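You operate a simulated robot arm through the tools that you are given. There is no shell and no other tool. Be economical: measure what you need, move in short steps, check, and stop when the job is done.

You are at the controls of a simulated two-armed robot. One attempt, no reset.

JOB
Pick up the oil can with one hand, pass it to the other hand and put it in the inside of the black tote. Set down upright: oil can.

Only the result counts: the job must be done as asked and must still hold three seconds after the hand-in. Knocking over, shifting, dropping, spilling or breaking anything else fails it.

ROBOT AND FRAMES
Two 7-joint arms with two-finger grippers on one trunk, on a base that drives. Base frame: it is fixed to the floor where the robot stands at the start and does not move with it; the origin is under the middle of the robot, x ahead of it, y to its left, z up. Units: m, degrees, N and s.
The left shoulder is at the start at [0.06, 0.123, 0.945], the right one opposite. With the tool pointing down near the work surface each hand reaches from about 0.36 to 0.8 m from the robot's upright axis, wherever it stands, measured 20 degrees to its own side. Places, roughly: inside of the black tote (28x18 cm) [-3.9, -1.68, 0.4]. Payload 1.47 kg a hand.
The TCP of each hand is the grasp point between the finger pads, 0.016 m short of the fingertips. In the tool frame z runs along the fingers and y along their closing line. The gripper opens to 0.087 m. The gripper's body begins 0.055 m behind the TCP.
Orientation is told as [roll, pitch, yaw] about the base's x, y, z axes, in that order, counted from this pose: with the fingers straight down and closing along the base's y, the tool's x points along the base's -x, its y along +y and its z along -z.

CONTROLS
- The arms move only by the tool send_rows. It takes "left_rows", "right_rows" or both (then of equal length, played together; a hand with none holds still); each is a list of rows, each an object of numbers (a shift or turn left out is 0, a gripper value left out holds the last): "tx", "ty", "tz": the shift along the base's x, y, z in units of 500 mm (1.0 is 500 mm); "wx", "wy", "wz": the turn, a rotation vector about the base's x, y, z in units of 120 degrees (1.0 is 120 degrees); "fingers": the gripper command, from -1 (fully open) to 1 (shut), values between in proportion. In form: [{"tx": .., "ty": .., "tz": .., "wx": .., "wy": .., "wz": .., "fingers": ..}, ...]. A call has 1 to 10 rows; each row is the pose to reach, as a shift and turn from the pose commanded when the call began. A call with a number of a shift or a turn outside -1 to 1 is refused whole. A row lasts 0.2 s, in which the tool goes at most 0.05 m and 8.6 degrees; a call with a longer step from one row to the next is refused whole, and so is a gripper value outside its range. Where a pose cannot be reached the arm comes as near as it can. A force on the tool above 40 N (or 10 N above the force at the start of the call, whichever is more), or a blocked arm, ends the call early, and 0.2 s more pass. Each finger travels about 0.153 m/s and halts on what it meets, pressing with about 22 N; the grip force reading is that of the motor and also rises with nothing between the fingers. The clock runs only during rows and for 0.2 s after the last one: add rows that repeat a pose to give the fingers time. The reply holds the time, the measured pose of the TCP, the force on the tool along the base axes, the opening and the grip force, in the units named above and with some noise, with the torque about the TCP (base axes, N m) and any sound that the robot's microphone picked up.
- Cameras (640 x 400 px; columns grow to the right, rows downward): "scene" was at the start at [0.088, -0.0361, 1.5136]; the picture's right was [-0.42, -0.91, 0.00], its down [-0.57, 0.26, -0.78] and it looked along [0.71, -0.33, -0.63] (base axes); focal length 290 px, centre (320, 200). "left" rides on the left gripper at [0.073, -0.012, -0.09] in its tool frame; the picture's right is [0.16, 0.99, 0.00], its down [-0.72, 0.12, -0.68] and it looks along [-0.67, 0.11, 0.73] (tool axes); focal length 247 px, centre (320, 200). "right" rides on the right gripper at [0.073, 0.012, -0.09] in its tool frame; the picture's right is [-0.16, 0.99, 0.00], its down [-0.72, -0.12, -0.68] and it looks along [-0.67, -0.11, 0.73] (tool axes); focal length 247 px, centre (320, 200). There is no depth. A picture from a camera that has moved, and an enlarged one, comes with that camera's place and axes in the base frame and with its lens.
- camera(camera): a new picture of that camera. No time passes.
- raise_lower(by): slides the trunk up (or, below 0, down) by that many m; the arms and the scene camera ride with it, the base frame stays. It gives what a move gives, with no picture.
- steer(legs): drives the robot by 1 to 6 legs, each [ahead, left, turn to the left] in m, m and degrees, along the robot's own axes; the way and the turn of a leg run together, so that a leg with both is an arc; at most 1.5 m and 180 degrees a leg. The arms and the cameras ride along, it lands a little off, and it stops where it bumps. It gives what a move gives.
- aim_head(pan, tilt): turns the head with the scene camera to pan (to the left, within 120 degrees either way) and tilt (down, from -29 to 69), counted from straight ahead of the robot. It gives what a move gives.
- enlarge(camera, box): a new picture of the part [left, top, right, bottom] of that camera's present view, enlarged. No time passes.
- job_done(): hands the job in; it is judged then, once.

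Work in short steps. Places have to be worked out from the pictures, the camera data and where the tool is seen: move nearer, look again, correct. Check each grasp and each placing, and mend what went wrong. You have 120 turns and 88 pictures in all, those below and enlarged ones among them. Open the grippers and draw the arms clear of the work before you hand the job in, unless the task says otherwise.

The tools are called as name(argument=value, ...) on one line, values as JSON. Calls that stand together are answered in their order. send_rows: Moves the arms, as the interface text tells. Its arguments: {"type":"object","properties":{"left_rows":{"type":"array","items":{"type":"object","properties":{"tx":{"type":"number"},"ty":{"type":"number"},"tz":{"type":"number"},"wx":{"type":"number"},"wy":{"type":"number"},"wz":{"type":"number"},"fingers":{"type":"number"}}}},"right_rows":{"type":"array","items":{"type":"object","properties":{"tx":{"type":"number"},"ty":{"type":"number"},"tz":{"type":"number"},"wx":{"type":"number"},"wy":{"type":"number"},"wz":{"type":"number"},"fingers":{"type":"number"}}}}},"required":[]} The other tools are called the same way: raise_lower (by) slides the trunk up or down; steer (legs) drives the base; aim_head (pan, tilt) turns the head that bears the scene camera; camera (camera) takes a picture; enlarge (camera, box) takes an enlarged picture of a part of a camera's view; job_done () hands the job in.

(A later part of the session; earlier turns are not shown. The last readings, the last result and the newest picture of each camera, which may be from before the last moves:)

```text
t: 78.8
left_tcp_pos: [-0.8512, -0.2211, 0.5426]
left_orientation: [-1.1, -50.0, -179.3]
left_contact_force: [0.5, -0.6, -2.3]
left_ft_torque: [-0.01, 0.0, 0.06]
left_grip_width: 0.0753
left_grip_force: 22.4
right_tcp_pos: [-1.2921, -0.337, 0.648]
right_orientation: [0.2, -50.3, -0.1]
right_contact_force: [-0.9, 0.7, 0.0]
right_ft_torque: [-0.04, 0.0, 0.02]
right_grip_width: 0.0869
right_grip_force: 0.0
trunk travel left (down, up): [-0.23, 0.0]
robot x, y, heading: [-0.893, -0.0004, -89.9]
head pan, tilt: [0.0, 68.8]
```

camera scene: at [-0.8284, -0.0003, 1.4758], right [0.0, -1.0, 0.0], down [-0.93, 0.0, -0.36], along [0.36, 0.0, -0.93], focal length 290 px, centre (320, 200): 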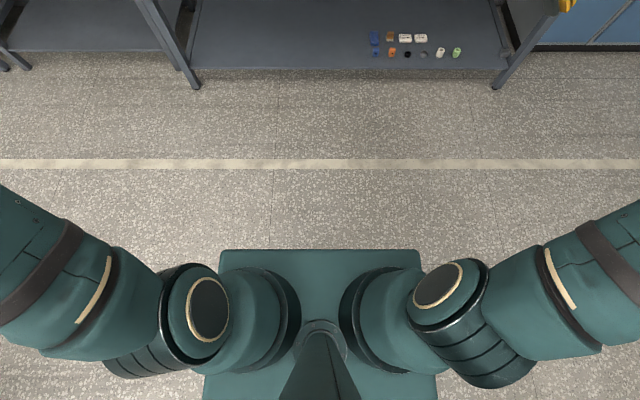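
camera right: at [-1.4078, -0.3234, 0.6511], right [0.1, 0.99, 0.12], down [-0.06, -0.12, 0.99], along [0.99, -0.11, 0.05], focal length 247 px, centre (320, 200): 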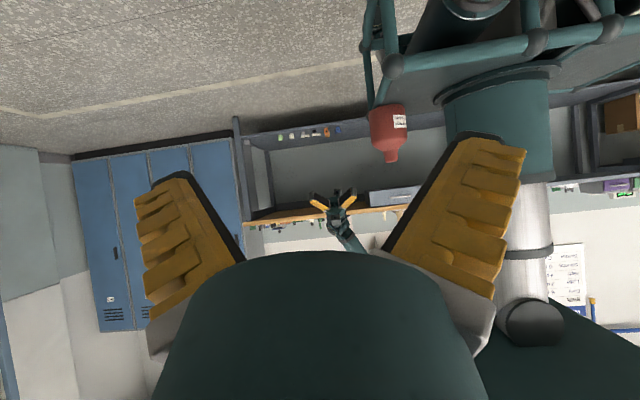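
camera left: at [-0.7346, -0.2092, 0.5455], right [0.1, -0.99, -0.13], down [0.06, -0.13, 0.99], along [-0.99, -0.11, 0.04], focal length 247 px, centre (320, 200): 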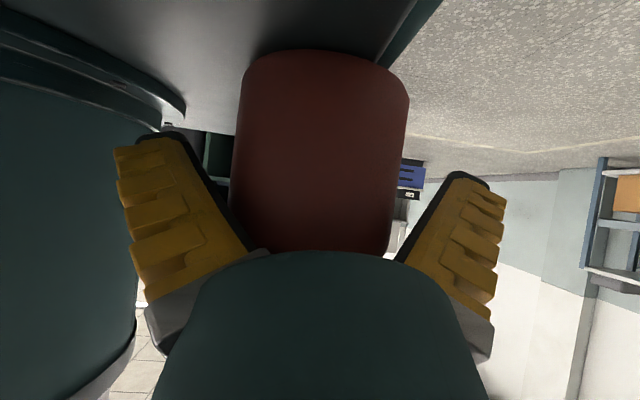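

Gripped at 0.075 m. I lift 6 cm, move forward clear of the torso, then up.

send_rows(left_rows=[{"tz": 0.04}, {"tz": 0.1}, {"tz": 0.14, "ty": -0.04}, {"tz": 0.16, "ty": -0.12}, {"tz": 0.17, "ty": -0.2}, {"tz": 0.18, "ty": -0.29}, {"tz": 0.19, "ty": -0.38}, {"tz": 0.2, "ty": -0.47}, {"tz": 0.2, "ty": -0.55}])

send_rows(left_rows=[{"tz": 0.08}, {"tz": 0.16}, {"tz": 0.25}, {"tz": 0.34}, {"tz": 0.43}, {"tz": 0.52}, {"tz": 0.61}, {"tz": 0.7}, {"tz": 0.79}, {"tz": 0.86}])

aim_head(pan=0, tilt=42)

camera(camera="scene")

```text
t: 80.8
left_tcp_pos: [-0.8524, -0.4986, 0.6427]
left_orientation: [-1.4, -50.1, -179.2]
left_contact_force: [0.2, 0.7, -2.6]
left_ft_torque: [0.02, 0.02, -0.02]
left_grip_width: 0.0751
left_grip_force: 21.4
right_tcp_pos: [-1.293, -0.3364, 0.6476]
right_orientation: [0.2, -50.2, 0.0]
right_contact_force: [0.5, 0.2, -0.1]
right_ft_torque: [0.01, 0.01, 0.01]
right_grip_width: 0.087
right_grip_force: 0.0
trunk travel left (down, up): [-0.23, 0.0]
robot x, y, heading: [-0.8912, -0.0012, -89.9]
head pan, tilt: [0.0, 68.8]
```

```text
t: 83.0
left_tcp_pos: [-0.851, -0.4966, 1.0718]
left_orientation: [-1.2, -50.1, -179.1]
left_contact_force: [-1.0, 1.2, -2.5]
left_ft_torque: [0.0, 0.01, -0.01]
left_grip_width: 0.0746
left_grip_force: 21.9
right_tcp_pos: [-1.2921, -0.3356, 0.6487]
right_orientation: [0.2, -50.2, -0.1]
right_contact_force: [-1.2, 0.2, -0.4]
right_ft_torque: [0.01, -0.01, 0.0]
right_grip_width: 0.0871
right_grip_force: 0.0
trunk travel left (down, up): [-0.23, 0.0]
robot x, y, heading: [-0.8898, 0.0008, -89.9]
head pan, tilt: [0.0, 68.8]
```

```text
t: 83.9
left_tcp_pos: [-0.8512, -0.4967, 1.0727]
left_orientation: [-1.2, -50.1, -179.3]
left_contact_force: [-0.4, -0.1, -2.2]
left_ft_torque: [0.0, -0.03, 0.01]
left_grip_width: 0.0745
left_grip_force: 22.4
right_tcp_pos: [-1.292, -0.3368, 0.6478]
right_orientation: [0.2, -50.2, -0.1]
right_contact_force: [0.4, -1.2, 0.4]
right_ft_torque: [-0.01, -0.01, 0.02]
right_grip_width: 0.0868
right_grip_force: 0.2
trunk travel left (down, up): [-0.23, 0.0]
robot x, y, heading: [-0.8944, -0.002, -90.2]
head pan, tilt: [0.0, 42.0]
```

```text
23 pictures are left
camera scene: at [-0.8942, -0.0942, 1.6389], right [-1.0, 0.0, 0.0], down [0.0, 0.67, -0.74], along [0.0, -0.74, -0.67], focal length 290 px, centre (320, 200)
```

scene: 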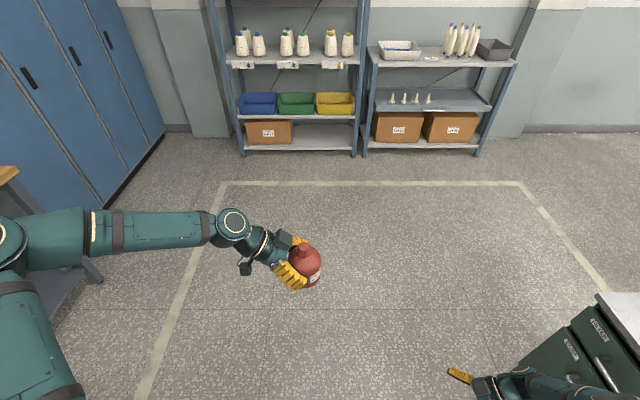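

The can is securely upright in the left hand at (-0.850, -0.497), bottom z≈1.018. Now I bring the right hand up, turning it horizontal (pointing to the robot's left), level with the can's lowest band.

send_rows(right_rows=[{"tz": 0.0768, "ty": -0.0322, "wy": -0.0333}, {"tz": 0.1536, "ty": -0.0644, "wy": -0.0667}, {"tz": 0.2304, "ty": -0.0966, "wy": -0.1}, {"tz": 0.3072, "ty": -0.1288, "wy": -0.1333}, {"tz": 0.384, "ty": -0.161, "wy": -0.1667}, {"tz": 0.4608, "ty": -0.1932, "wy": -0.2}, {"tz": 0.5376, "ty": -0.2254, "wy": -0.2333}, {"tz": 0.6144, "ty": -0.2576, "wy": -0.2667}, {"tz": 0.6912, "ty": -0.2898, "wy": -0.3}, {"tz": 0.768, "ty": -0.322, "wy": -0.3317}])

send_rows(right_rows=[{"tx": 0.08}, {"tx": 0.16}, {"tx": 0.24}, {"tx": 0.32}, {"tx": 0.4}, {"tx": 0.48}, {"tx": 0.56}, {"tx": 0.56}])

camera(camera="scene")

camera(camera="right")

```text
t: 86.1
left_tcp_pos: [-0.8508, -0.4962, 1.0729]
left_orientation: [-1.2, -50.1, -179.2]
left_contact_force: [0.8, -0.4, -2.2]
left_ft_torque: [-0.03, -0.02, 0.0]
left_grip_width: 0.0747
left_grip_force: 22.3
right_tcp_pos: [-1.2924, -0.4958, 1.0327]
right_orientation: [121.9, -89.8, -121.9]
right_contact_force: [-0.6, -0.7, 0.0]
right_ft_torque: [0.01, 0.05, -0.01]
right_grip_width: 0.0869
right_grip_force: 0.0
trunk travel left (down, up): [-0.23, 0.0]
robot x, y, heading: [-0.8968, -0.0007, -89.9]
head pan, tilt: [0.0, 42.0]
```

```text
t: 87.9
left_tcp_pos: [-0.8521, -0.4964, 1.0728]
left_orientation: [-1.2, -50.1, -179.4]
left_contact_force: [0.5, 0.4, -1.6]
left_ft_torque: [0.0, -0.01, -0.02]
left_grip_width: 0.0745
left_grip_force: 21.7
right_tcp_pos: [-1.0121, -0.4941, 1.0311]
right_orientation: [95.2, -89.9, -95.2]
right_contact_force: [0.2, -0.7, 0.3]
right_ft_torque: [0.03, -0.02, 0.02]
right_grip_width: 0.0872
right_grip_force: 0.1
trunk travel left (down, up): [-0.23, 0.0]
robot x, y, heading: [-0.8946, -0.0036, -89.9]
head pan, tilt: [0.0, 42.0]
```

```text
22 pictures are left
camera scene: at [-0.8947, -0.0939, 1.639], right [-1.0, 0.0, 0.0], down [0.0, 0.67, -0.74], along [0.0, -0.74, -0.67], focal length 290 px, centre (320, 200)
```

scene: 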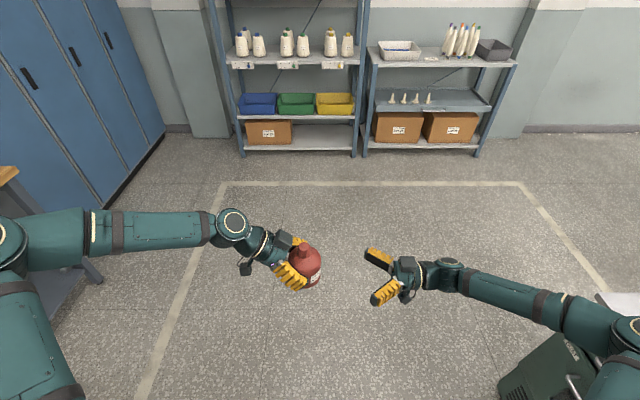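

```text
21 pictures are left
camera right: at [-1.1026, -0.4832, 0.9597], right [0.0, 0.99, 0.16], down [-0.68, -0.12, 0.72], along [0.73, -0.11, 0.67], focal length 247 px, centre (320, 200)
```

right: 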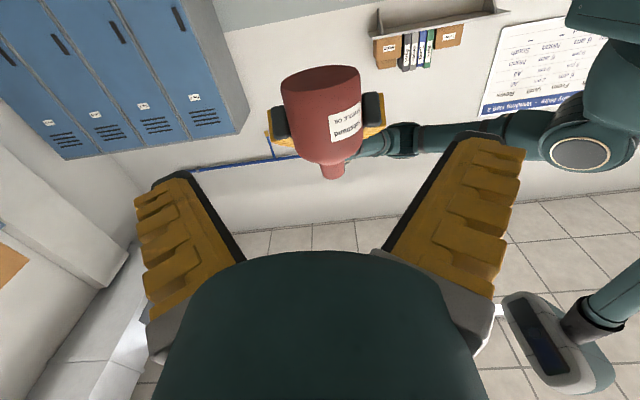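

The view from below is excellent; I zoom to measure the free band under the left fingertips.

enlarge(camera="right", box=[250, 50, 410, 200])

```text
2.67 times, centred on (330, 125) of right
camera zoom: at [-1.1026, -0.4832, 0.9597], right [0.0, 0.99, 0.16], down [-0.68, -0.12, 0.72], along [0.73, -0.11, 0.67], focal length 659 px, centre (293, 400)
```

zoom: 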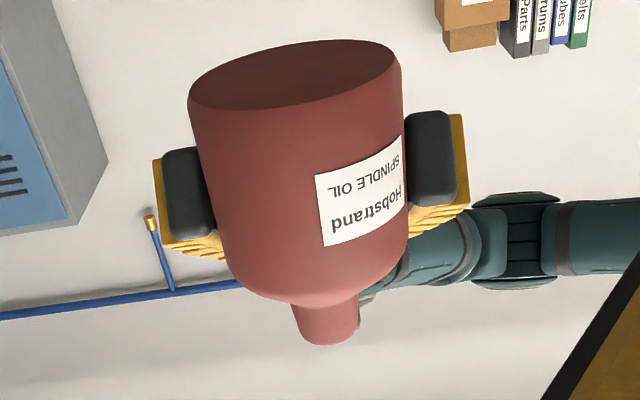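

The can's bottom is at z≈1.034 and about 1.8 cm is free below the left fingertips. I slide the right hand in at z≈1.030 to take that band.

send_rows(right_rows=[{"tx": 0.06, "ty": -0.003, "tz": -0.003}, {"tx": 0.12, "ty": -0.003, "tz": -0.003}, {"tx": 0.18, "ty": -0.003, "tz": -0.003}, {"tx": 0.22, "ty": -0.003, "tz": -0.003}, {"tx": 0.26, "ty": -0.003, "tz": -0.003}, {"tx": 0.3, "ty": -0.003, "tz": -0.003}, {"tx": 0.322, "ty": -0.003, "tz": -0.003}, {"tx": 0.322, "ty": -0.003, "tz": -0.003}])

camera(camera="right")

enlarge(camera="scene", box=[220, 200, 420, 325])

```text
t: 89.7
left_tcp_pos: [-0.8517, -0.4966, 1.0726]
left_orientation: [-1.2, -50.1, -179.3]
left_contact_force: [0.9, 0.0, -2.8]
left_ft_torque: [0.0, 0.0, -0.03]
left_grip_width: 0.0743
left_grip_force: 21.8
right_tcp_pos: [-0.8517, -0.4972, 1.0316]
right_orientation: [112.5, -89.9, -112.6]
right_contact_force: [0.0, -0.5, 0.0]
right_ft_torque: [0.01, -0.03, 0.02]
right_grip_width: 0.0872
right_grip_force: 0.1
trunk travel left (down, up): [-0.23, 0.0]
robot x, y, heading: [-0.8931, -0.0018, -89.7]
head pan, tilt: [0.0, 42.0]
```

```text
19 pictures are left
camera right: at [-0.9409, -0.4846, 0.9598], right [0.0, 0.99, 0.16], down [-0.68, -0.12, 0.72], along [0.73, -0.11, 0.67], focal length 247 px, centre (320, 200)
```

right: 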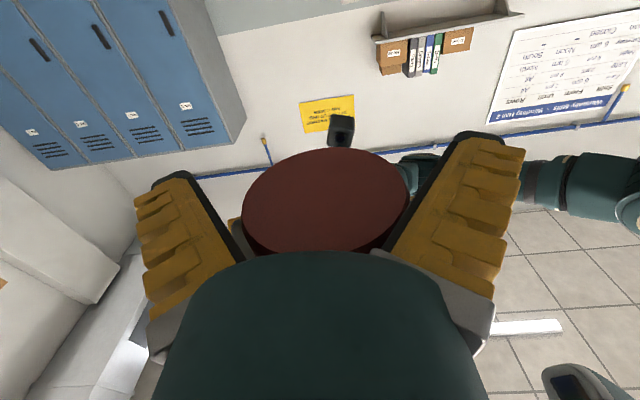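

```text
3.20 times, centred on (320, 262) of scene
camera zoom: at [-0.8943, -0.0941, 1.639], right [-1.0, 0.0, 0.0], down [0.0, 0.67, -0.74], along [0.0, -0.74, -0.67], focal length 928 px, centre (320, 0)
```

zoom: 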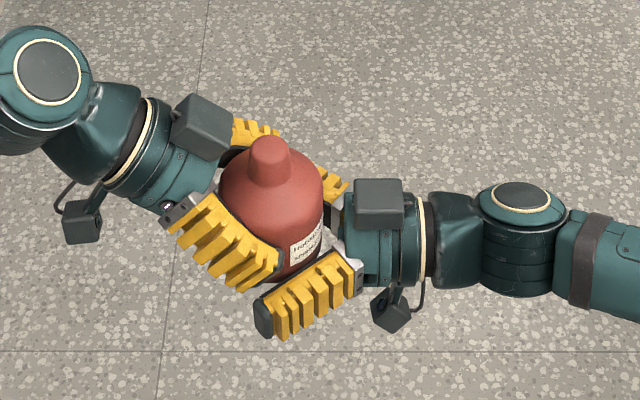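

There's room: I raise the right hand 4 mm for a better bite (watching force), then close it.

send_rows(right_rows=[{"tz": 0.004}, {"tz": 0.008}, {"tz": 0.008}])

send_rows(right_rows=[{"fingers": 0.0}, {"fingers": 0.5}, {"fingers": 1.0}, {"fingers": 1.0}, {"fingers": 1.0}])

camera(camera="right")

```text
t: 90.5
left_tcp_pos: [-0.8527, -0.4978, 1.0721]
left_orientation: [-1.2, -50.0, -179.3]
left_contact_force: [0.3, 0.1, -2.3]
left_ft_torque: [-0.01, -0.02, -0.01]
left_grip_width: 0.0743
left_grip_force: 22.0
right_tcp_pos: [-0.8521, -0.4962, 1.035]
right_orientation: [104.9, -89.9, -104.8]
right_contact_force: [0.9, -1.0, 0.4]
right_ft_torque: [0.02, -0.01, 0.0]
right_grip_width: 0.0871
right_grip_force: 0.0
trunk travel left (down, up): [-0.23, 0.0]
robot x, y, heading: [-0.8972, -0.0002, -89.9]
head pan, tilt: [0.0, 42.0]
```

```text
t: 91.7
left_tcp_pos: [-0.8512, -0.4961, 1.0723]
left_orientation: [-1.1, -50.2, -179.2]
left_contact_force: [4.0, -4.3, -1.2]
left_ft_torque: [-0.03, 0.02, 0.08]
left_grip_width: 0.0742
left_grip_force: 22.2
right_tcp_pos: [-0.8525, -0.4956, 1.0363]
right_orientation: [99.8, -90.0, -99.7]
right_contact_force: [-4.4, 4.3, 0.6]
right_ft_torque: [-0.14, -0.21, -0.04]
right_grip_width: 0.077
right_grip_force: 21.7
trunk travel left (down, up): [-0.23, 0.0]
robot x, y, heading: [-0.8908, -0.0001, -89.7]
head pan, tilt: [0.0, 42.0]
```

```text
17 pictures are left
camera right: at [-0.9414, -0.4845, 0.9633], right [0.0, 0.99, 0.16], down [-0.68, -0.12, 0.72], along [0.73, -0.11, 0.67], focal length 247 px, centre (320, 200)
```

right: 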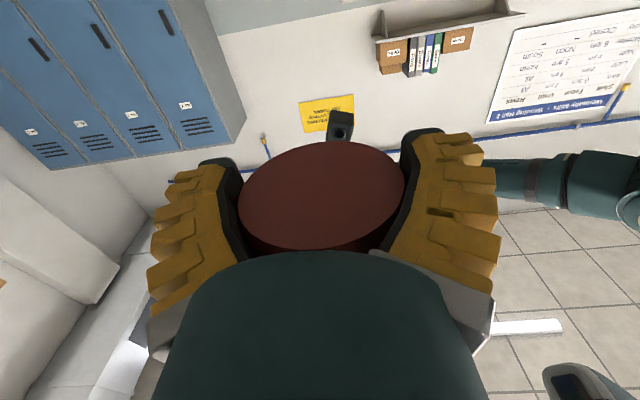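

Right grips at 0.077 m. I test the hold by pulling the left hand up 3 mm and reading the forces.

send_rows(left_rows=[{"tz": 0.003}, {"tz": 0.006}, {"tz": 0.006}])

send_rows(left_rows=[{"tz": -0.003}, {"tz": -0.006}, {"tz": -0.006}])

```text
t: 92.5
left_tcp_pos: [-0.8516, -0.4959, 1.0748]
left_orientation: [-1.3, -50.0, -179.1]
left_contact_force: [6.3, -3.1, -12.9]
left_ft_torque: [-0.09, -0.09, 0.04]
left_grip_width: 0.0739
left_grip_force: 22.5
right_tcp_pos: [-0.8537, -0.4975, 1.0357]
right_orientation: [153.8, -90.0, -153.7]
right_contact_force: [-7.6, 2.5, 10.9]
right_ft_torque: [-0.08, -0.24, -0.03]
right_grip_width: 0.0769
right_grip_force: 22.2
trunk travel left (down, up): [-0.23, 0.0]
robot x, y, heading: [-0.8924, -0.001, -89.9]
head pan, tilt: [0.0, 42.0]
```

```text
t: 93.3
left_tcp_pos: [-0.8514, -0.4962, 1.0734]
left_orientation: [-1.1, -50.2, -179.3]
left_contact_force: [11.8, -3.6, 2.2]
left_ft_torque: [0.36, 0.0, 0.01]
left_grip_width: 0.0741
left_grip_force: 22.3
right_tcp_pos: [-0.8508, -0.4967, 1.0345]
right_orientation: [42.3, -89.9, -42.4]
right_contact_force: [-12.0, 3.2, -2.5]
right_ft_torque: [-0.45, -0.44, 0.0]
right_grip_width: 0.0766
right_grip_force: 21.9
trunk travel left (down, up): [-0.23, 0.0]
robot x, y, heading: [-0.8939, -0.0012, -89.7]
head pan, tilt: [0.0, 42.0]
```

The right holds over 10 N, far above the can's weight. I open the left hand and check.

send_rows(left_rows=[{"fingers": 0.6}, {"fingers": 0.2}, {"fingers": -0.4}, {"fingers": -1.0}, {"fingers": -1.0}])

enlarge(camera="scene", box=[220, 200, 420, 325])

```text
t: 94.5
left_tcp_pos: [-0.8515, -0.4952, 1.0712]
left_orientation: [-1.2, -50.1, -179.3]
left_contact_force: [0.0, -0.9, 0.2]
left_ft_torque: [0.03, -0.02, -0.01]
left_grip_width: 0.0871
left_grip_force: 0.1
right_tcp_pos: [-0.8525, -0.4963, 1.036]
right_orientation: [118.7, -89.9, -118.6]
right_contact_force: [-0.4, 0.6, -3.0]
right_ft_torque: [0.0, -0.01, -0.01]
right_grip_width: 0.0767
right_grip_force: 22.7
trunk travel left (down, up): [-0.23, 0.0]
robot x, y, heading: [-0.8952, 0.003, -89.9]
head pan, tilt: [0.0, 42.0]
```

```text
3.20 times, centred on (320, 262) of scene
camera zoom: at [-0.8942, -0.0942, 1.639], right [-1.0, 0.0, 0.0], down [0.0, 0.67, -0.74], along [0.0, -0.74, -0.67], focal length 928 px, centre (320, 0)
```

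zoom: 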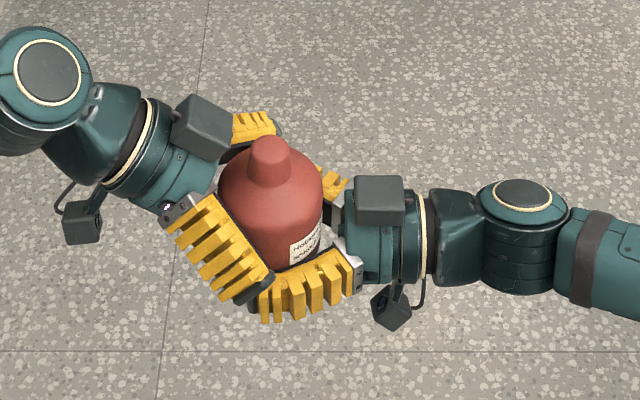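

The right hand alone holds the can steadily. I withdraw the left along its axis, then raise it and turn it straight down.

send_rows(left_rows=[{"tx": 0.06, "tz": 0.05}, {"tx": 0.12, "tz": 0.1}, {"tx": 0.18, "tz": 0.15}, {"tx": 0.245, "tz": 0.206}, {"tx": 0.245, "tz": 0.29, "wy": -0.07}, {"tx": 0.245, "tz": 0.35, "wy": -0.14}, {"tx": 0.245, "tz": 0.38, "wy": -0.21}, {"tx": 0.245, "tz": 0.4, "wy": -0.28}, {"tx": 0.245, "tz": 0.4, "wy": -0.35}, {"tx": 0.2, "tz": 0.4, "wy": -0.4167}])

send_rows(left_rows=[{"tx": -0.08}, {"tx": -0.16}, {"tx": -0.2}, {"tx": -0.2}])

camera(camera="left")

enlarge(camera="scene", box=[220, 120, 420, 325])

```text
t: 96.7
left_tcp_pos: [-0.7533, -0.4969, 1.2731]
left_orientation: [-0.5, 0.1, -179.5]
left_contact_force: [-1.3, -0.5, 0.0]
left_ft_torque: [0.04, -0.01, 0.0]
left_grip_width: 0.0872
left_grip_force: 0.1
right_tcp_pos: [-0.8538, -0.4974, 1.0344]
right_orientation: [128.5, -89.9, -128.4]
right_contact_force: [-0.2, -0.6, -2.4]
right_ft_torque: [-0.01, -0.01, 0.0]
right_grip_width: 0.0766
right_grip_force: 21.8
trunk travel left (down, up): [-0.23, 0.0]
robot x, y, heading: [-0.8956, 0.0018, -89.9]
head pan, tilt: [0.0, 42.0]
```

```text
t: 97.7
left_tcp_pos: [-0.8516, -0.4957, 1.2707]
left_orientation: [-0.6, -0.2, -179.4]
left_contact_force: [0.0, -0.2, 0.2]
left_ft_torque: [0.0, 0.02, -0.02]
left_grip_width: 0.087
left_grip_force: 0.0
right_tcp_pos: [-0.8526, -0.4966, 1.0347]
right_orientation: [89.9, -89.9, -89.8]
right_contact_force: [-0.6, -0.2, -2.1]
right_ft_torque: [0.01, -0.02, 0.02]
right_grip_width: 0.0762
right_grip_force: 22.1
trunk travel left (down, up): [-0.23, 0.0]
robot x, y, heading: [-0.8939, -0.0026, -89.9]
head pan, tilt: [0.0, 42.0]
```

```text
15 pictures are left
camera left: at [-0.7775, -0.4843, 1.3615], right [0.17, -0.99, -0.01], down [-0.72, -0.13, 0.68], along [-0.67, -0.11, -0.73], focal length 247 px, centre (320, 200)
```

left: 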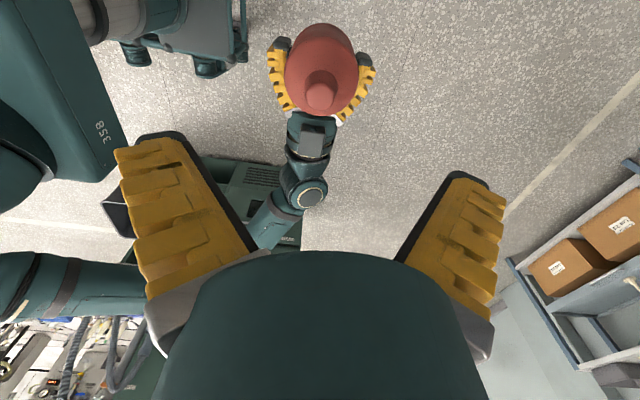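

```text
1.95 times, centred on (320, 222) of scene
camera zoom: at [-0.8938, -0.0942, 1.639], right [-1.0, 0.0, 0.0], down [0.0, 0.67, -0.74], along [0.0, -0.74, -0.67], focal length 566 px, centre (320, 156)
```

zoom: 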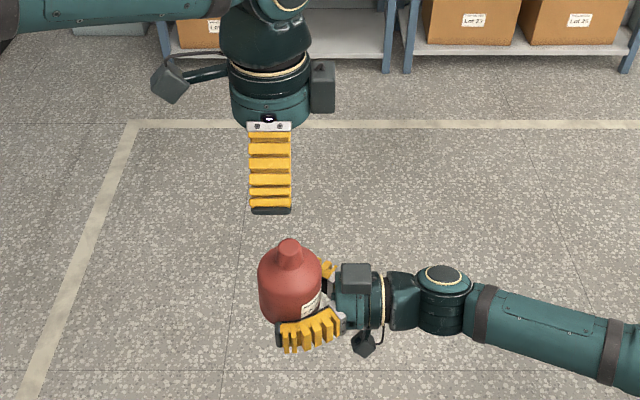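

Aligned over the can (neck ≈(-0.855, -0.496)). I descend straddling the upper body to TCP z≈1.096.

send_rows(left_rows=[{"tx": -0.004, "tz": -0.06}, {"tx": -0.004, "tz": -0.13}, {"tx": -0.004, "tz": -0.19}, {"tx": -0.004, "tz": -0.25}, {"tx": -0.004, "tz": -0.3}, {"tx": -0.004, "tz": -0.35}, {"tx": -0.004, "tz": -0.35}])

enlarge(camera="scene", box=[220, 180, 420, 325])

```text
t: 99.3
left_tcp_pos: [-0.855, -0.4946, 1.098]
left_orientation: [-0.5, -0.2, -179.5]
left_contact_force: [0.7, -0.3, 0.2]
left_ft_torque: [0.0, -0.01, 0.0]
left_grip_width: 0.0868
left_grip_force: 0.0
right_tcp_pos: [-0.8519, -0.497, 1.0357]
right_orientation: [102.2, -90.0, -102.2]
right_contact_force: [0.2, 0.5, -3.6]
right_ft_torque: [-0.01, -0.01, -0.01]
right_grip_width: 0.0764
right_grip_force: 21.8
trunk travel left (down, up): [-0.23, 0.0]
robot x, y, heading: [-0.8916, -0.0006, -89.8]
head pan, tilt: [0.0, 42.0]
```

```text
2.76 times, centred on (320, 252) of scene
camera zoom: at [-0.8941, -0.0937, 1.639], right [-1.0, 0.0, 0.0], down [0.0, 0.67, -0.74], along [0.0, -0.74, -0.67], focal length 800 px, centre (320, 55)
```

zoom: 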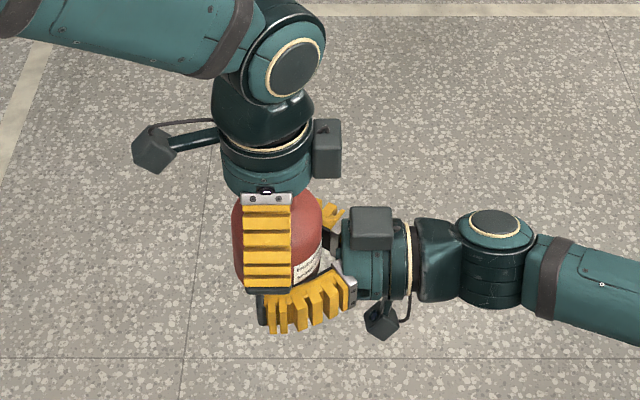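

Well straddled with a clear gap to the right fingers. I close the left gripper and then test its hold.

send_rows(left_rows=[{"fingers": 0.0}, {"fingers": 0.5}, {"fingers": 1.0}, {"fingers": 1.0}, {"fingers": 1.0}])

send_rows(left_rows=[{"tz": 0.004}, {"tz": 0.008}, {"tz": 0.008}])

camera(camera="left")

```text
t: 100.5
left_tcp_pos: [-0.8542, -0.4946, 1.0977]
left_orientation: [-0.5, 0.0, -179.4]
left_contact_force: [3.5, -11.1, 2.7]
left_ft_torque: [-0.1, -0.13, 0.13]
left_grip_width: 0.0672
left_grip_force: 22.0
right_tcp_pos: [-0.8529, -0.4965, 1.0353]
right_orientation: [98.8, -89.9, -98.6]
right_contact_force: [-4.2, 10.4, -5.9]
right_ft_torque: [-0.6, -0.17, -0.14]
right_grip_width: 0.0755
right_grip_force: 22.3
trunk travel left (down, up): [-0.23, 0.0]
robot x, y, heading: [-0.8944, -0.0, -90.0]
head pan, tilt: [0.0, 42.0]
```

```text
t: 101.3
left_tcp_pos: [-0.8539, -0.4953, 1.1016]
left_orientation: [-0.6, -0.1, -179.5]
left_contact_force: [-2.4, -3.7, -0.3]
left_ft_torque: [0.11, 0.05, -0.04]
left_grip_width: 0.0642
left_grip_force: 22.5
right_tcp_pos: [-0.8531, -0.4978, 1.0359]
right_orientation: [109.9, -89.9, -109.7]
right_contact_force: [1.3, 4.2, 0.3]
right_ft_torque: [-0.36, 0.13, -0.02]
right_grip_width: 0.0745
right_grip_force: 21.9
trunk travel left (down, up): [-0.23, 0.0]
robot x, y, heading: [-0.8935, -0.0015, -89.9]
head pan, tilt: [0.0, 42.0]
```

```text
12 pictures are left
camera left: at [-0.7805, -0.4838, 1.1912], right [0.17, -0.99, -0.01], down [-0.72, -0.13, 0.68], along [-0.67, -0.1, -0.73], focal length 247 px, centre (320, 200)
```

left: 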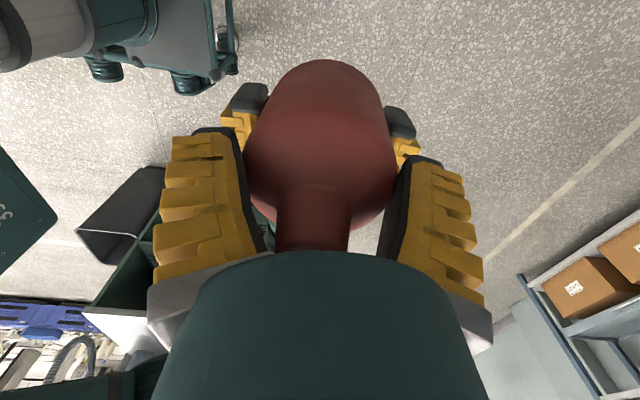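

The fingers are on the sloping shoulder (0.067→0.064, slipping), so they need to go lower. I open, descend 12 mm and read the force for palm contact.

send_rows(left_rows=[{"fingers": 0.0}, {"fingers": -1.0}, {"fingers": -1.0}, {"fingers": -1.0, "tz": -0.01}, {"fingers": -1.0, "tz": -0.018}, {"fingers": -1.0, "tz": -0.024}, {"fingers": -1.0, "tz": -0.024}])

send_rows(left_rows=[{"tz": -0.004}, {"tz": -0.008}, {"tz": -0.008}])

```text
t: 102.9
left_tcp_pos: [-0.8526, -0.4959, 1.0893]
left_orientation: [-0.7, -0.1, -179.5]
left_contact_force: [0.3, 0.9, 0.3]
left_ft_torque: [0.04, -0.03, 0.03]
left_grip_width: 0.0868
left_grip_force: 0.1
right_tcp_pos: [-0.8525, -0.4968, 1.0353]
right_orientation: [102.4, -89.9, -102.3]
right_contact_force: [-0.5, 0.1, -2.1]
right_ft_torque: [0.0, 0.02, 0.03]
right_grip_width: 0.0745
right_grip_force: 22.0
trunk travel left (down, up): [-0.23, 0.0]
robot x, y, heading: [-0.8925, -0.0005, -89.9]
head pan, tilt: [0.0, 42.0]
```

```text
t: 103.7
left_tcp_pos: [-0.853, -0.4961, 1.0844]
left_orientation: [-0.5, -0.1, -179.4]
left_contact_force: [0.8, -0.1, 8.1]
left_ft_torque: [-0.01, 0.13, 0.03]
left_grip_width: 0.0868
left_grip_force: 0.0
right_tcp_pos: [-0.8523, -0.4968, 1.0342]
right_orientation: [68.5, -89.9, -68.4]
right_contact_force: [-1.0, -0.7, -10.9]
right_ft_torque: [0.03, -0.24, -0.02]
right_grip_width: 0.0736
right_grip_force: 22.3
trunk travel left (down, up): [-0.23, 0.0]
robot x, y, heading: [-0.8976, -0.0043, -90.1]
head pan, tilt: [0.0, 42.0]
```

Palm touches the neck top at TCP≈1.085 (so top z≈1.140). I back off 1 mm and close here.

send_rows(left_rows=[{"tz": 0.003}, {"tz": 0.003, "fingers": 0.0}, {"tz": 0.003, "fingers": 0.5}, {"tz": 0.003, "fingers": 1.0}, {"tz": 0.003, "fingers": 1.0}, {"tz": 0.003, "fingers": 1.0}])

send_rows(left_rows=[{"tz": 0.003}, {"tz": 0.006}, {"tz": 0.006}])

```text
t: 105.1
left_tcp_pos: [-0.8525, -0.4967, 1.0866]
left_orientation: [-0.6, -0.2, -179.5]
left_contact_force: [1.6, 8.5, 0.1]
left_ft_torque: [-0.06, -0.07, -0.1]
left_grip_width: 0.0748
left_grip_force: 22.3
right_tcp_pos: [-0.8516, -0.4976, 1.0354]
right_orientation: [110.9, -90.0, -110.9]
right_contact_force: [-1.3, -8.6, 0.3]
right_ft_torque: [0.44, -0.03, 0.14]
right_grip_width: 0.0736
right_grip_force: 22.5
trunk travel left (down, up): [-0.23, 0.0]
robot x, y, heading: [-0.8943, -0.0004, -89.9]
head pan, tilt: [0.0, 42.0]
```

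```text
t: 105.9
left_tcp_pos: [-0.8527, -0.4968, 1.0911]
left_orientation: [-0.5, -0.1, -179.5]
left_contact_force: [-0.1, 3.5, -5.1]
left_ft_torque: [-0.03, 0.01, -0.03]
left_grip_width: 0.0723
left_grip_force: 21.8
right_tcp_pos: [-0.8526, -0.4969, 1.0351]
right_orientation: [120.3, -89.9, -120.1]
right_contact_force: [-0.4, -3.5, 4.1]
right_ft_torque: [0.23, 0.02, 0.02]
right_grip_width: 0.0729
right_grip_force: 22.1
trunk travel left (down, up): [-0.23, 0.0]
robot x, y, heading: [-0.8964, -0.0026, -90.0]
head pan, tilt: [0.0, 42.0]
```

Straight-down the palm limits depth and the fingers slide on the shoulder. A tilted left grip lets the neck pass beside the palm (the 50° one held well), so I open, rise, and come back with a 35° tilt deeper on the cylinder.

send_rows(left_rows=[{"fingers": 0.0}, {"fingers": -1.0}, {"tz": 0.09, "fingers": -1.0}, {"tz": 0.18}, {"tz": 0.27}, {"tz": 0.34, "wy": 0.07}, {"tz": 0.34, "tx": 0.07, "wy": 0.14}, {"tz": 0.34, "tx": 0.14, "wy": 0.21}, {"tz": 0.34, "tx": 0.21, "wy": 0.28}, {"tz": 0.34, "tx": 0.262, "wy": 0.2917}])

send_rows(left_rows=[{"tx": -0.03, "tz": -0.045}, {"tx": -0.07, "tz": -0.1}, {"tx": -0.11, "tz": -0.157}, {"tx": -0.15, "tz": -0.215}, {"tx": -0.19, "tz": -0.27}, {"tx": -0.19, "tz": -0.27}])

enlarge(camera="scene", box=[220, 180, 420, 325])

```text
t: 108.1
left_tcp_pos: [-0.7219, -0.497, 1.2614]
left_orientation: [-0.9, -35.2, -179.4]
left_contact_force: [-0.2, -0.4, -0.4]
left_ft_torque: [-0.03, -0.01, 0.01]
left_grip_width: 0.0871
left_grip_force: 0.1
right_tcp_pos: [-0.8531, -0.4971, 1.0343]
right_orientation: [101.5, -89.9, -101.4]
right_contact_force: [0.6, -0.3, -2.1]
right_ft_torque: [0.02, 0.08, -0.01]
right_grip_width: 0.073
right_grip_force: 22.3
trunk travel left (down, up): [-0.23, 0.0]
robot x, y, heading: [-0.8978, 0.0001, -89.7]
head pan, tilt: [0.0, 42.0]
```

```text
t: 109.5
left_tcp_pos: [-0.8181, -0.4954, 1.1252]
left_orientation: [-0.9, -35.1, -179.4]
left_contact_force: [0.4, -0.3, 0.3]
left_ft_torque: [0.01, 0.01, -0.01]
left_grip_width: 0.0873
left_grip_force: 0.1
right_tcp_pos: [-0.8525, -0.4961, 1.0353]
right_orientation: [97.3, -90.0, -97.2]
right_contact_force: [0.0, 0.7, -2.6]
right_ft_torque: [0.01, 0.01, -0.01]
right_grip_width: 0.0727
right_grip_force: 22.0
trunk travel left (down, up): [-0.23, 0.0]
robot x, y, heading: [-0.8975, -0.0012, -90.0]
head pan, tilt: [0.0, 42.0]
```

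```text
2.76 times, centred on (320, 252) of scene
camera zoom: at [-0.894, -0.0935, 1.639], right [-1.0, 0.0, 0.0], down [0.0, 0.67, -0.74], along [0.0, -0.74, -0.67], focal length 800 px, centre (320, 55)
```

zoom: 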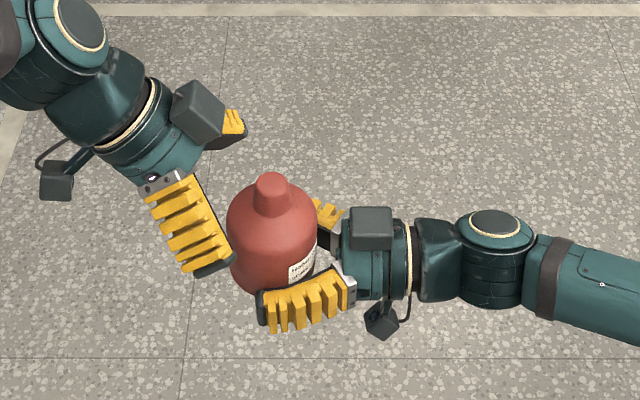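

Good approach; I finish the last 6 cm and close, then test.

send_rows(left_rows=[{"tx": -0.025, "tz": -0.037}, {"tx": -0.05, "tz": -0.074}, {"tx": -0.071, "tz": -0.105}, {"tx": -0.071, "tz": -0.105}])

send_rows(left_rows=[{"fingers": 0.0}, {"fingers": 0.5}, {"fingers": 1.0}, {"fingers": 1.0}, {"fingers": 1.0}])

send_rows(left_rows=[{"tz": 0.003}, {"tz": 0.006}, {"tz": 0.006}])

```text
t: 110.5
left_tcp_pos: [-0.8524, -0.4964, 1.0725]
left_orientation: [-0.8, -35.1, -179.4]
left_contact_force: [5.1, 1.9, 7.8]
left_ft_torque: [-0.02, 0.25, -0.01]
left_grip_width: 0.0874
left_grip_force: 0.1
right_tcp_pos: [-0.8535, -0.4974, 1.0345]
right_orientation: [53.2, -89.9, -53.1]
right_contact_force: [-4.5, -1.5, -10.4]
right_ft_torque: [0.07, -0.43, 0.01]
right_grip_width: 0.0731
right_grip_force: 21.8
trunk travel left (down, up): [-0.23, 0.0]
robot x, y, heading: [-0.8938, -0.0014, -90.0]
head pan, tilt: [0.0, 42.0]
```

```text
t: 111.7
left_tcp_pos: [-0.8532, -0.4988, 1.0728]
left_orientation: [-0.9, -35.1, -179.4]
left_contact_force: [7.2, 2.2, 12.2]
left_ft_torque: [0.03, -0.1, 0.03]
left_grip_width: 0.0842
left_grip_force: 22.0
right_tcp_pos: [-0.8535, -0.497, 1.0346]
right_orientation: [84.4, -89.9, -84.5]
right_contact_force: [-7.5, -1.9, -15.2]
right_ft_torque: [0.05, -0.21, -0.01]
right_grip_width: 0.073
right_grip_force: 21.6
trunk travel left (down, up): [-0.23, 0.0]
robot x, y, heading: [-0.8945, -0.0038, -89.9]
head pan, tilt: [0.0, 42.0]
```

```text
t: 112.5
left_tcp_pos: [-0.8522, -0.4972, 1.0753]
left_orientation: [-0.8, -35.1, -179.4]
left_contact_force: [6.1, 1.0, 4.7]
left_ft_torque: [0.0, 0.1, -0.06]
left_grip_width: 0.0824
left_grip_force: 21.5
right_tcp_pos: [-0.8534, -0.4961, 1.0351]
right_orientation: [120.5, -89.9, -120.4]
right_contact_force: [-6.0, -1.2, -7.3]
right_ft_torque: [0.04, -0.33, 0.02]
right_grip_width: 0.0728
right_grip_force: 21.9
trunk travel left (down, up): [-0.23, 0.0]
robot x, y, heading: [-0.8948, -0.0021, -89.7]
head pan, tilt: [0.0, 42.0]
```

The left tips caught on the right fingers (0.084). I open, raise 7 mm and re-close.

send_rows(left_rows=[{"fingers": -0.5}, {"fingers": -1.0}, {"fingers": -1.0, "tx": 0.003, "tz": 0.01}, {"fingers": 0.0, "tx": 0.003, "tz": 0.01}, {"fingers": 0.5, "tx": 0.003, "tz": 0.01}, {"fingers": 1.0, "tx": 0.003, "tz": 0.01}, {"fingers": 1.0, "tx": 0.003, "tz": 0.01}, {"fingers": 1.0, "tx": 0.003, "tz": 0.01}])

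send_rows(left_rows=[{"tz": 0.003}, {"tz": 0.006}, {"tz": 0.006}])

camera(camera="left")

```text
t: 114.3
left_tcp_pos: [-0.8503, -0.497, 1.0809]
left_orientation: [-1.0, -35.1, -179.3]
left_contact_force: [0.4, -2.4, 9.0]
left_ft_torque: [0.01, 0.07, 0.01]
left_grip_width: 0.0773
left_grip_force: 21.4
right_tcp_pos: [-0.8525, -0.4966, 1.0342]
right_orientation: [76.0, -89.8, -75.9]
right_contact_force: [0.0, 1.9, -13.0]
right_ft_torque: [-0.15, 0.0, 0.03]
right_grip_width: 0.0728
right_grip_force: 21.9
trunk travel left (down, up): [-0.23, 0.0]
robot x, y, heading: [-0.8936, -0.0007, -89.6]
head pan, tilt: [0.0, 42.0]
```

```text
t: 115.1
left_tcp_pos: [-0.8508, -0.4964, 1.083]
left_orientation: [-1.0, -34.9, -179.4]
left_contact_force: [3.4, -4.8, -2.1]
left_ft_torque: [0.05, -0.04, 0.0]
left_grip_width: 0.0768
left_grip_force: 22.3
right_tcp_pos: [-0.8525, -0.4969, 1.0348]
right_orientation: [167.3, -89.9, -167.3]
right_contact_force: [-2.6, 4.2, 1.9]
right_ft_torque: [-0.31, -0.13, 0.01]
right_grip_width: 0.0725
right_grip_force: 21.9
trunk travel left (down, up): [-0.23, 0.0]
robot x, y, heading: [-0.895, 0.0008, -89.9]
head pan, tilt: [0.0, 42.0]
```

```text
10 pictures are left
camera left: at [-0.7393, -0.4848, 1.1149], right [0.13, -0.99, -0.1], down [-0.2, -0.13, 0.97], along [-0.97, -0.11, -0.22], focal length 247 px, centre (320, 200)
```

left: 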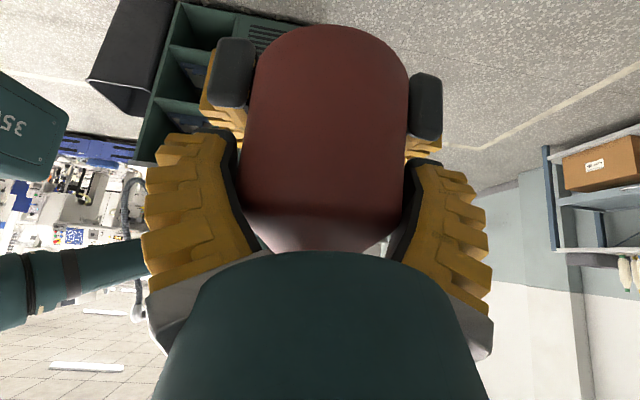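

The picture shows the left pads on the upper cylinder proper, right fingers well below. One more pull test of 3 mm to confirm the grip.

send_rows(left_rows=[{"tz": 0.003}, {"tz": 0.006}, {"tz": 0.006}, {"tz": 0.006}])

```text
t: 116.1
left_tcp_pos: [-0.8514, -0.4971, 1.086]
left_orientation: [-1.0, -35.0, -179.4]
left_contact_force: [8.8, 1.2, -4.8]
left_ft_torque: [0.05, -0.09, 0.03]
left_grip_width: 0.0738
left_grip_force: 22.1
right_tcp_pos: [-0.8537, -0.498, 1.034]
right_orientation: [86.8, -89.9, -86.8]
right_contact_force: [-9.5, -0.6, 5.9]
right_ft_torque: [0.0, -0.44, -0.01]
right_grip_width: 0.0726
right_grip_force: 22.5
trunk travel left (down, up): [-0.23, 0.0]
robot x, y, heading: [-0.8918, -0.0017, -90.0]
head pan, tilt: [0.0, 42.0]
```

Left carries ~10 N without letting go. I release the right now and check the left alone; the right will then re-grip lower so the left can go deeper.

send_rows(right_rows=[{"fingers": 0.6}, {"fingers": 0.2}, {"fingers": -0.4}, {"fingers": -1.0}, {"fingers": -1.0}])

```text
t: 117.3
left_tcp_pos: [-0.8517, -0.4969, 1.0877]
left_orientation: [-0.9, -35.0, -179.4]
left_contact_force: [-0.6, -0.6, 0.4]
left_ft_torque: [0.01, -0.02, 0.0]
left_grip_width: 0.0731
left_grip_force: 21.9
right_tcp_pos: [-0.8511, -0.4968, 1.0346]
right_orientation: [101.8, -90.0, -101.7]
right_contact_force: [-1.0, -0.2, -0.4]
right_ft_torque: [0.01, -0.01, 0.0]
right_grip_width: 0.0871
right_grip_force: 0.0
trunk travel left (down, up): [-0.23, 0.0]
robot x, y, heading: [-0.8893, 0.0021, -89.8]
head pan, tilt: [0.0, 42.0]
```

Force reads near zero but the fingers still hold something at 0.073; I look.

enlarge(camera="scene", box=[220, 180, 420, 325])

```text
2.76 times, centred on (320, 252) of scene
camera zoom: at [-0.8943, -0.0942, 1.639], right [-1.0, 0.0, 0.0], down [0.0, 0.67, -0.74], along [0.0, -0.74, -0.67], focal length 800 px, centre (320, 55)
```

zoom: 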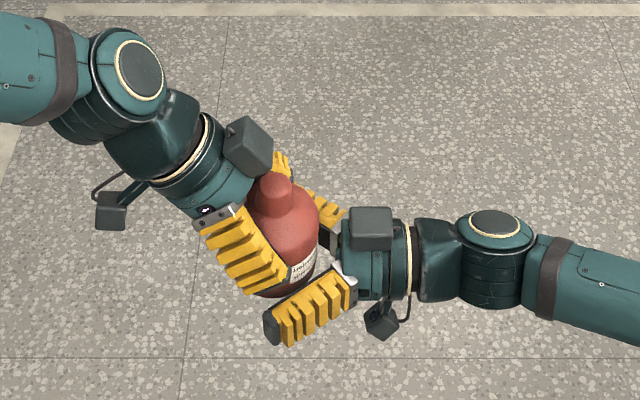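

The left still holds but may be slipping slowly. I immediately re-grip with the right hand, 9 mm lower.

send_rows(right_rows=[{"tz": -0.018, "fingers": -0.3}, {"tz": -0.018, "fingers": 1.0}, {"tz": -0.018, "fingers": 1.0}, {"tz": -0.018, "fingers": 1.0}])

camera(camera="left")

```text
t: 118.3
left_tcp_pos: [-0.8521, -0.4967, 1.0867]
left_orientation: [-0.9, -35.1, -179.4]
left_contact_force: [2.0, 1.5, 5.5]
left_ft_torque: [-0.05, -0.04, 0.01]
left_grip_width: 0.0684
left_grip_force: 22.2
right_tcp_pos: [-0.8532, -0.4981, 1.0261]
right_orientation: [68.0, -89.9, -68.0]
right_contact_force: [-1.8, -0.3, -5.5]
right_ft_torque: [0.16, -0.14, -0.03]
right_grip_width: 0.0728
right_grip_force: 22.3
trunk travel left (down, up): [-0.23, 0.0]
robot x, y, heading: [-0.8944, -0.0029, -90.0]
head pan, tilt: [0.0, 42.0]
```

```text
8 pictures are left
camera left: at [-0.7402, -0.4854, 1.1189], right [0.13, -0.99, -0.1], down [-0.2, -0.13, 0.97], along [-0.97, -0.11, -0.21], focal length 247 px, centre (320, 200)
```

left: 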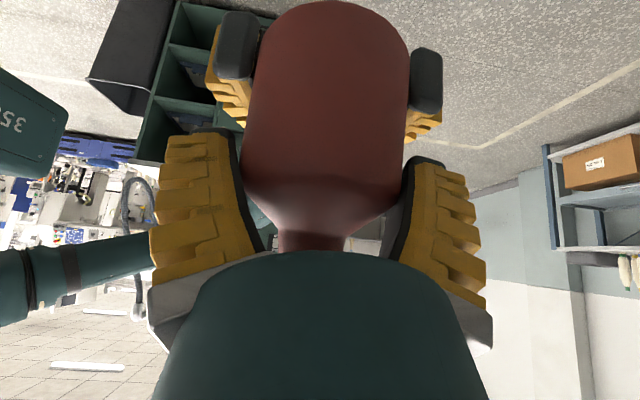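

Caught in time: right again holds firmly (0.073), can sits a bit lower. I re-seat the left 16 mm deeper, just above the right fingers.

send_rows(left_rows=[{"fingers": -0.5}, {"fingers": -1.0}, {"fingers": -1.0, "tz": -0.016}, {"fingers": -1.0, "tz": -0.03}, {"fingers": 0.0, "tz": -0.03}, {"fingers": 0.5, "tz": -0.03}, {"fingers": 1.0, "tz": -0.03}, {"fingers": 1.0, "tz": -0.03}, {"fingers": 1.0, "tz": -0.03}])

```text
t: 120.3
left_tcp_pos: [-0.8517, -0.4966, 1.0702]
left_orientation: [-0.8, -35.1, -179.5]
left_contact_force: [2.7, -2.2, 11.1]
left_ft_torque: [0.01, -0.14, -0.08]
left_grip_width: 0.08
left_grip_force: 22.4
right_tcp_pos: [-0.8525, -0.4982, 1.0248]
right_orientation: [75.3, -89.9, -75.2]
right_contact_force: [-2.8, 2.4, -10.1]
right_ft_torque: [-0.17, -0.02, 0.09]
right_grip_width: 0.0728
right_grip_force: 21.9
trunk travel left (down, up): [-0.23, 0.0]
robot x, y, heading: [-0.8953, 0.001, -89.8]
head pan, tilt: [0.0, 42.0]
```

The two sets of fingers stack on the same sides, which keeps the left too high. Better: turn the right hand so the fingers are 90° apart. First the left opens and withdraws.

send_rows(left_rows=[{"fingers": -0.5}, {"fingers": -1.0}, {"tx": 0.045, "tz": 0.066}, {"tx": 0.09, "tz": 0.131}, {"tx": 0.135, "tz": 0.197}, {"tx": 0.18, "tz": 0.262}, {"tx": 0.23, "tz": 0.328}, {"tx": 0.3, "tz": 0.36}])

send_rows(right_rows=[{"tx": -0.004, "ty": -0.038, "wz": -0.0625}, {"tx": -0.008, "ty": -0.076, "wz": -0.125}, {"tx": -0.013, "ty": -0.114, "wz": -0.1875}, {"tx": -0.017, "ty": -0.152, "wz": -0.25}, {"tx": -0.022, "ty": -0.19, "wz": -0.3125}, {"tx": -0.026, "ty": -0.228, "wz": -0.375}, {"tx": -0.03, "ty": -0.266, "wz": -0.4375}, {"tx": -0.035, "ty": -0.305, "wz": -0.5}, {"tx": -0.035, "ty": -0.305, "wz": -0.5}])

camera(camera="scene")

```text
t: 122.1
left_tcp_pos: [-0.6989, -0.4948, 1.2512]
left_orientation: [-0.9, -35.1, -179.6]
left_contact_force: [0.9, -0.4, -0.3]
left_ft_torque: [-0.02, 0.01, 0.01]
left_grip_width: 0.0871
left_grip_force: 0.0
right_tcp_pos: [-0.8509, -0.497, 1.0267]
right_orientation: [77.8, -89.9, -77.6]
right_contact_force: [0.5, 0.1, 0.5]
right_ft_torque: [0.01, 0.0, -0.01]
right_grip_width: 0.0725
right_grip_force: 22.2
trunk travel left (down, up): [-0.23, 0.0]
robot x, y, heading: [-0.8934, -0.0005, -89.7]
head pan, tilt: [0.0, 42.0]
```

```text
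t: 124.1
left_tcp_pos: [-0.7006, -0.4939, 1.2511]
left_orientation: [-0.9, -35.1, -179.4]
left_contact_force: [-0.9, 0.4, -0.9]
left_ft_torque: [0.02, -0.02, 0.01]
left_grip_width: 0.0874
left_grip_force: 0.1
right_tcp_pos: [-0.8706, -0.6501, 1.0261]
right_orientation: [122.4, -89.9, 177.6]
right_contact_force: [-0.2, -0.2, 0.3]
right_ft_torque: [0.04, -0.03, 0.01]
right_grip_width: 0.0722
right_grip_force: 21.8
trunk travel left (down, up): [-0.23, 0.0]
robot x, y, heading: [-0.8961, 0.0017, -90.0]
head pan, tilt: [0.0, 42.0]
```

```text
7 pictures are left
camera scene: at [-0.8946, -0.0939, 1.639], right [-1.0, 0.0, 0.0], down [0.0, 0.67, -0.74], along [0.0, -0.74, -0.67], focal length 290 px, centre (320, 200)
```

scene: 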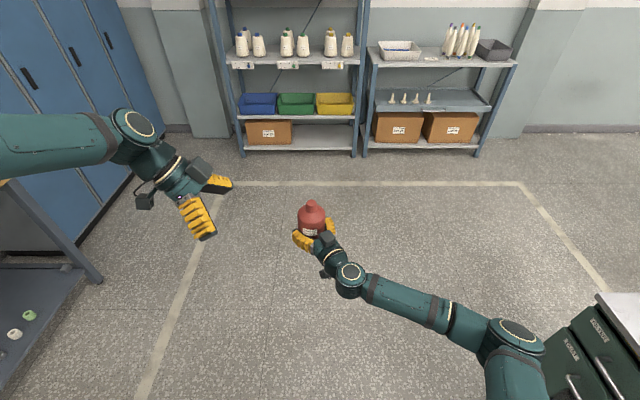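

The can is held steady at (-0.871, -0.651). Now the left turns 30° so its fingers come in at 90° to the right's, and goes to 20 cm back along its tilted axis.

send_rows(left_rows=[{"tx": -0.03, "ty": -0.04, "tz": -0.01, "wz": 0.05}, {"tx": -0.06, "ty": -0.08, "tz": -0.025, "wz": 0.1}, {"tx": -0.09, "ty": -0.12, "tz": -0.04, "wz": 0.15}, {"tx": -0.12, "ty": -0.16, "tz": -0.05, "wz": 0.2}, {"tx": -0.142, "ty": -0.2, "tz": -0.058, "wz": 0.25}, {"tx": -0.142, "ty": -0.2, "tz": -0.058, "wz": 0.25}])

send_rows(left_rows=[{"tx": -0.03, "ty": -0.0173, "tz": -0.0494}, {"tx": -0.06, "ty": -0.0346, "tz": -0.0988}, {"tx": -0.09, "ty": -0.052, "tz": -0.148}, {"tx": -0.09, "ty": -0.052, "tz": -0.148}])

camera(camera="left")

```text
t: 125.5
left_tcp_pos: [-0.77, -0.5955, 1.2229]
left_orientation: [-0.9, -35.0, -149.3]
left_contact_force: [-0.5, 0.2, -0.2]
left_ft_torque: [-0.01, -0.02, 0.0]
left_grip_width: 0.0869
left_grip_force: 0.1
right_tcp_pos: [-0.8711, -0.6505, 1.0263]
right_orientation: [117.2, -89.9, -177.0]
right_contact_force: [0.4, 0.0, -0.4]
right_ft_torque: [0.02, -0.01, -0.01]
right_grip_width: 0.0724
right_grip_force: 22.1
trunk travel left (down, up): [-0.23, 0.0]
robot x, y, heading: [-0.8935, -0.0048, -90.3]
head pan, tilt: [0.0, 42.0]
```

```text
t: 126.5
left_tcp_pos: [-0.8181, -0.6216, 1.1499]
left_orientation: [-0.9, -35.1, -149.4]
left_contact_force: [0.5, 0.4, -0.2]
left_ft_torque: [-0.01, -0.02, -0.01]
left_grip_width: 0.0873
left_grip_force: 0.0
right_tcp_pos: [-0.8688, -0.6498, 1.0274]
right_orientation: [132.1, -90.0, 168.1]
right_contact_force: [1.0, 0.6, -0.1]
right_ft_torque: [-0.02, 0.03, 0.0]
right_grip_width: 0.0722
right_grip_force: 22.4
trunk travel left (down, up): [-0.23, 0.0]
robot x, y, heading: [-0.8956, 0.0001, -89.8]
head pan, tilt: [0.0, 42.0]
```

```text
6 pictures are left
camera left: at [-0.7271, -0.556, 1.182], right [0.61, -0.79, -0.1], down [-0.11, -0.21, 0.97], along [-0.79, -0.58, -0.21], focal length 247 px, centre (320, 200)
```

left: 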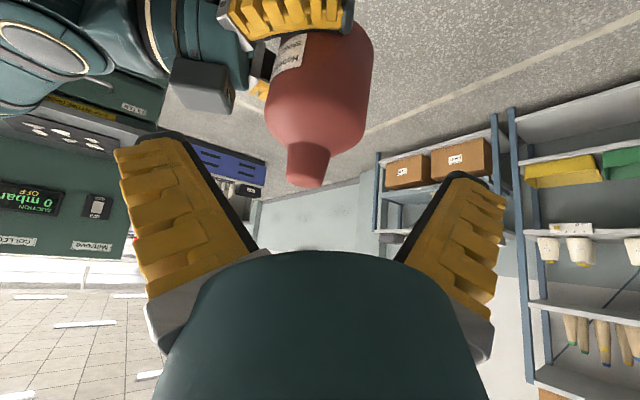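

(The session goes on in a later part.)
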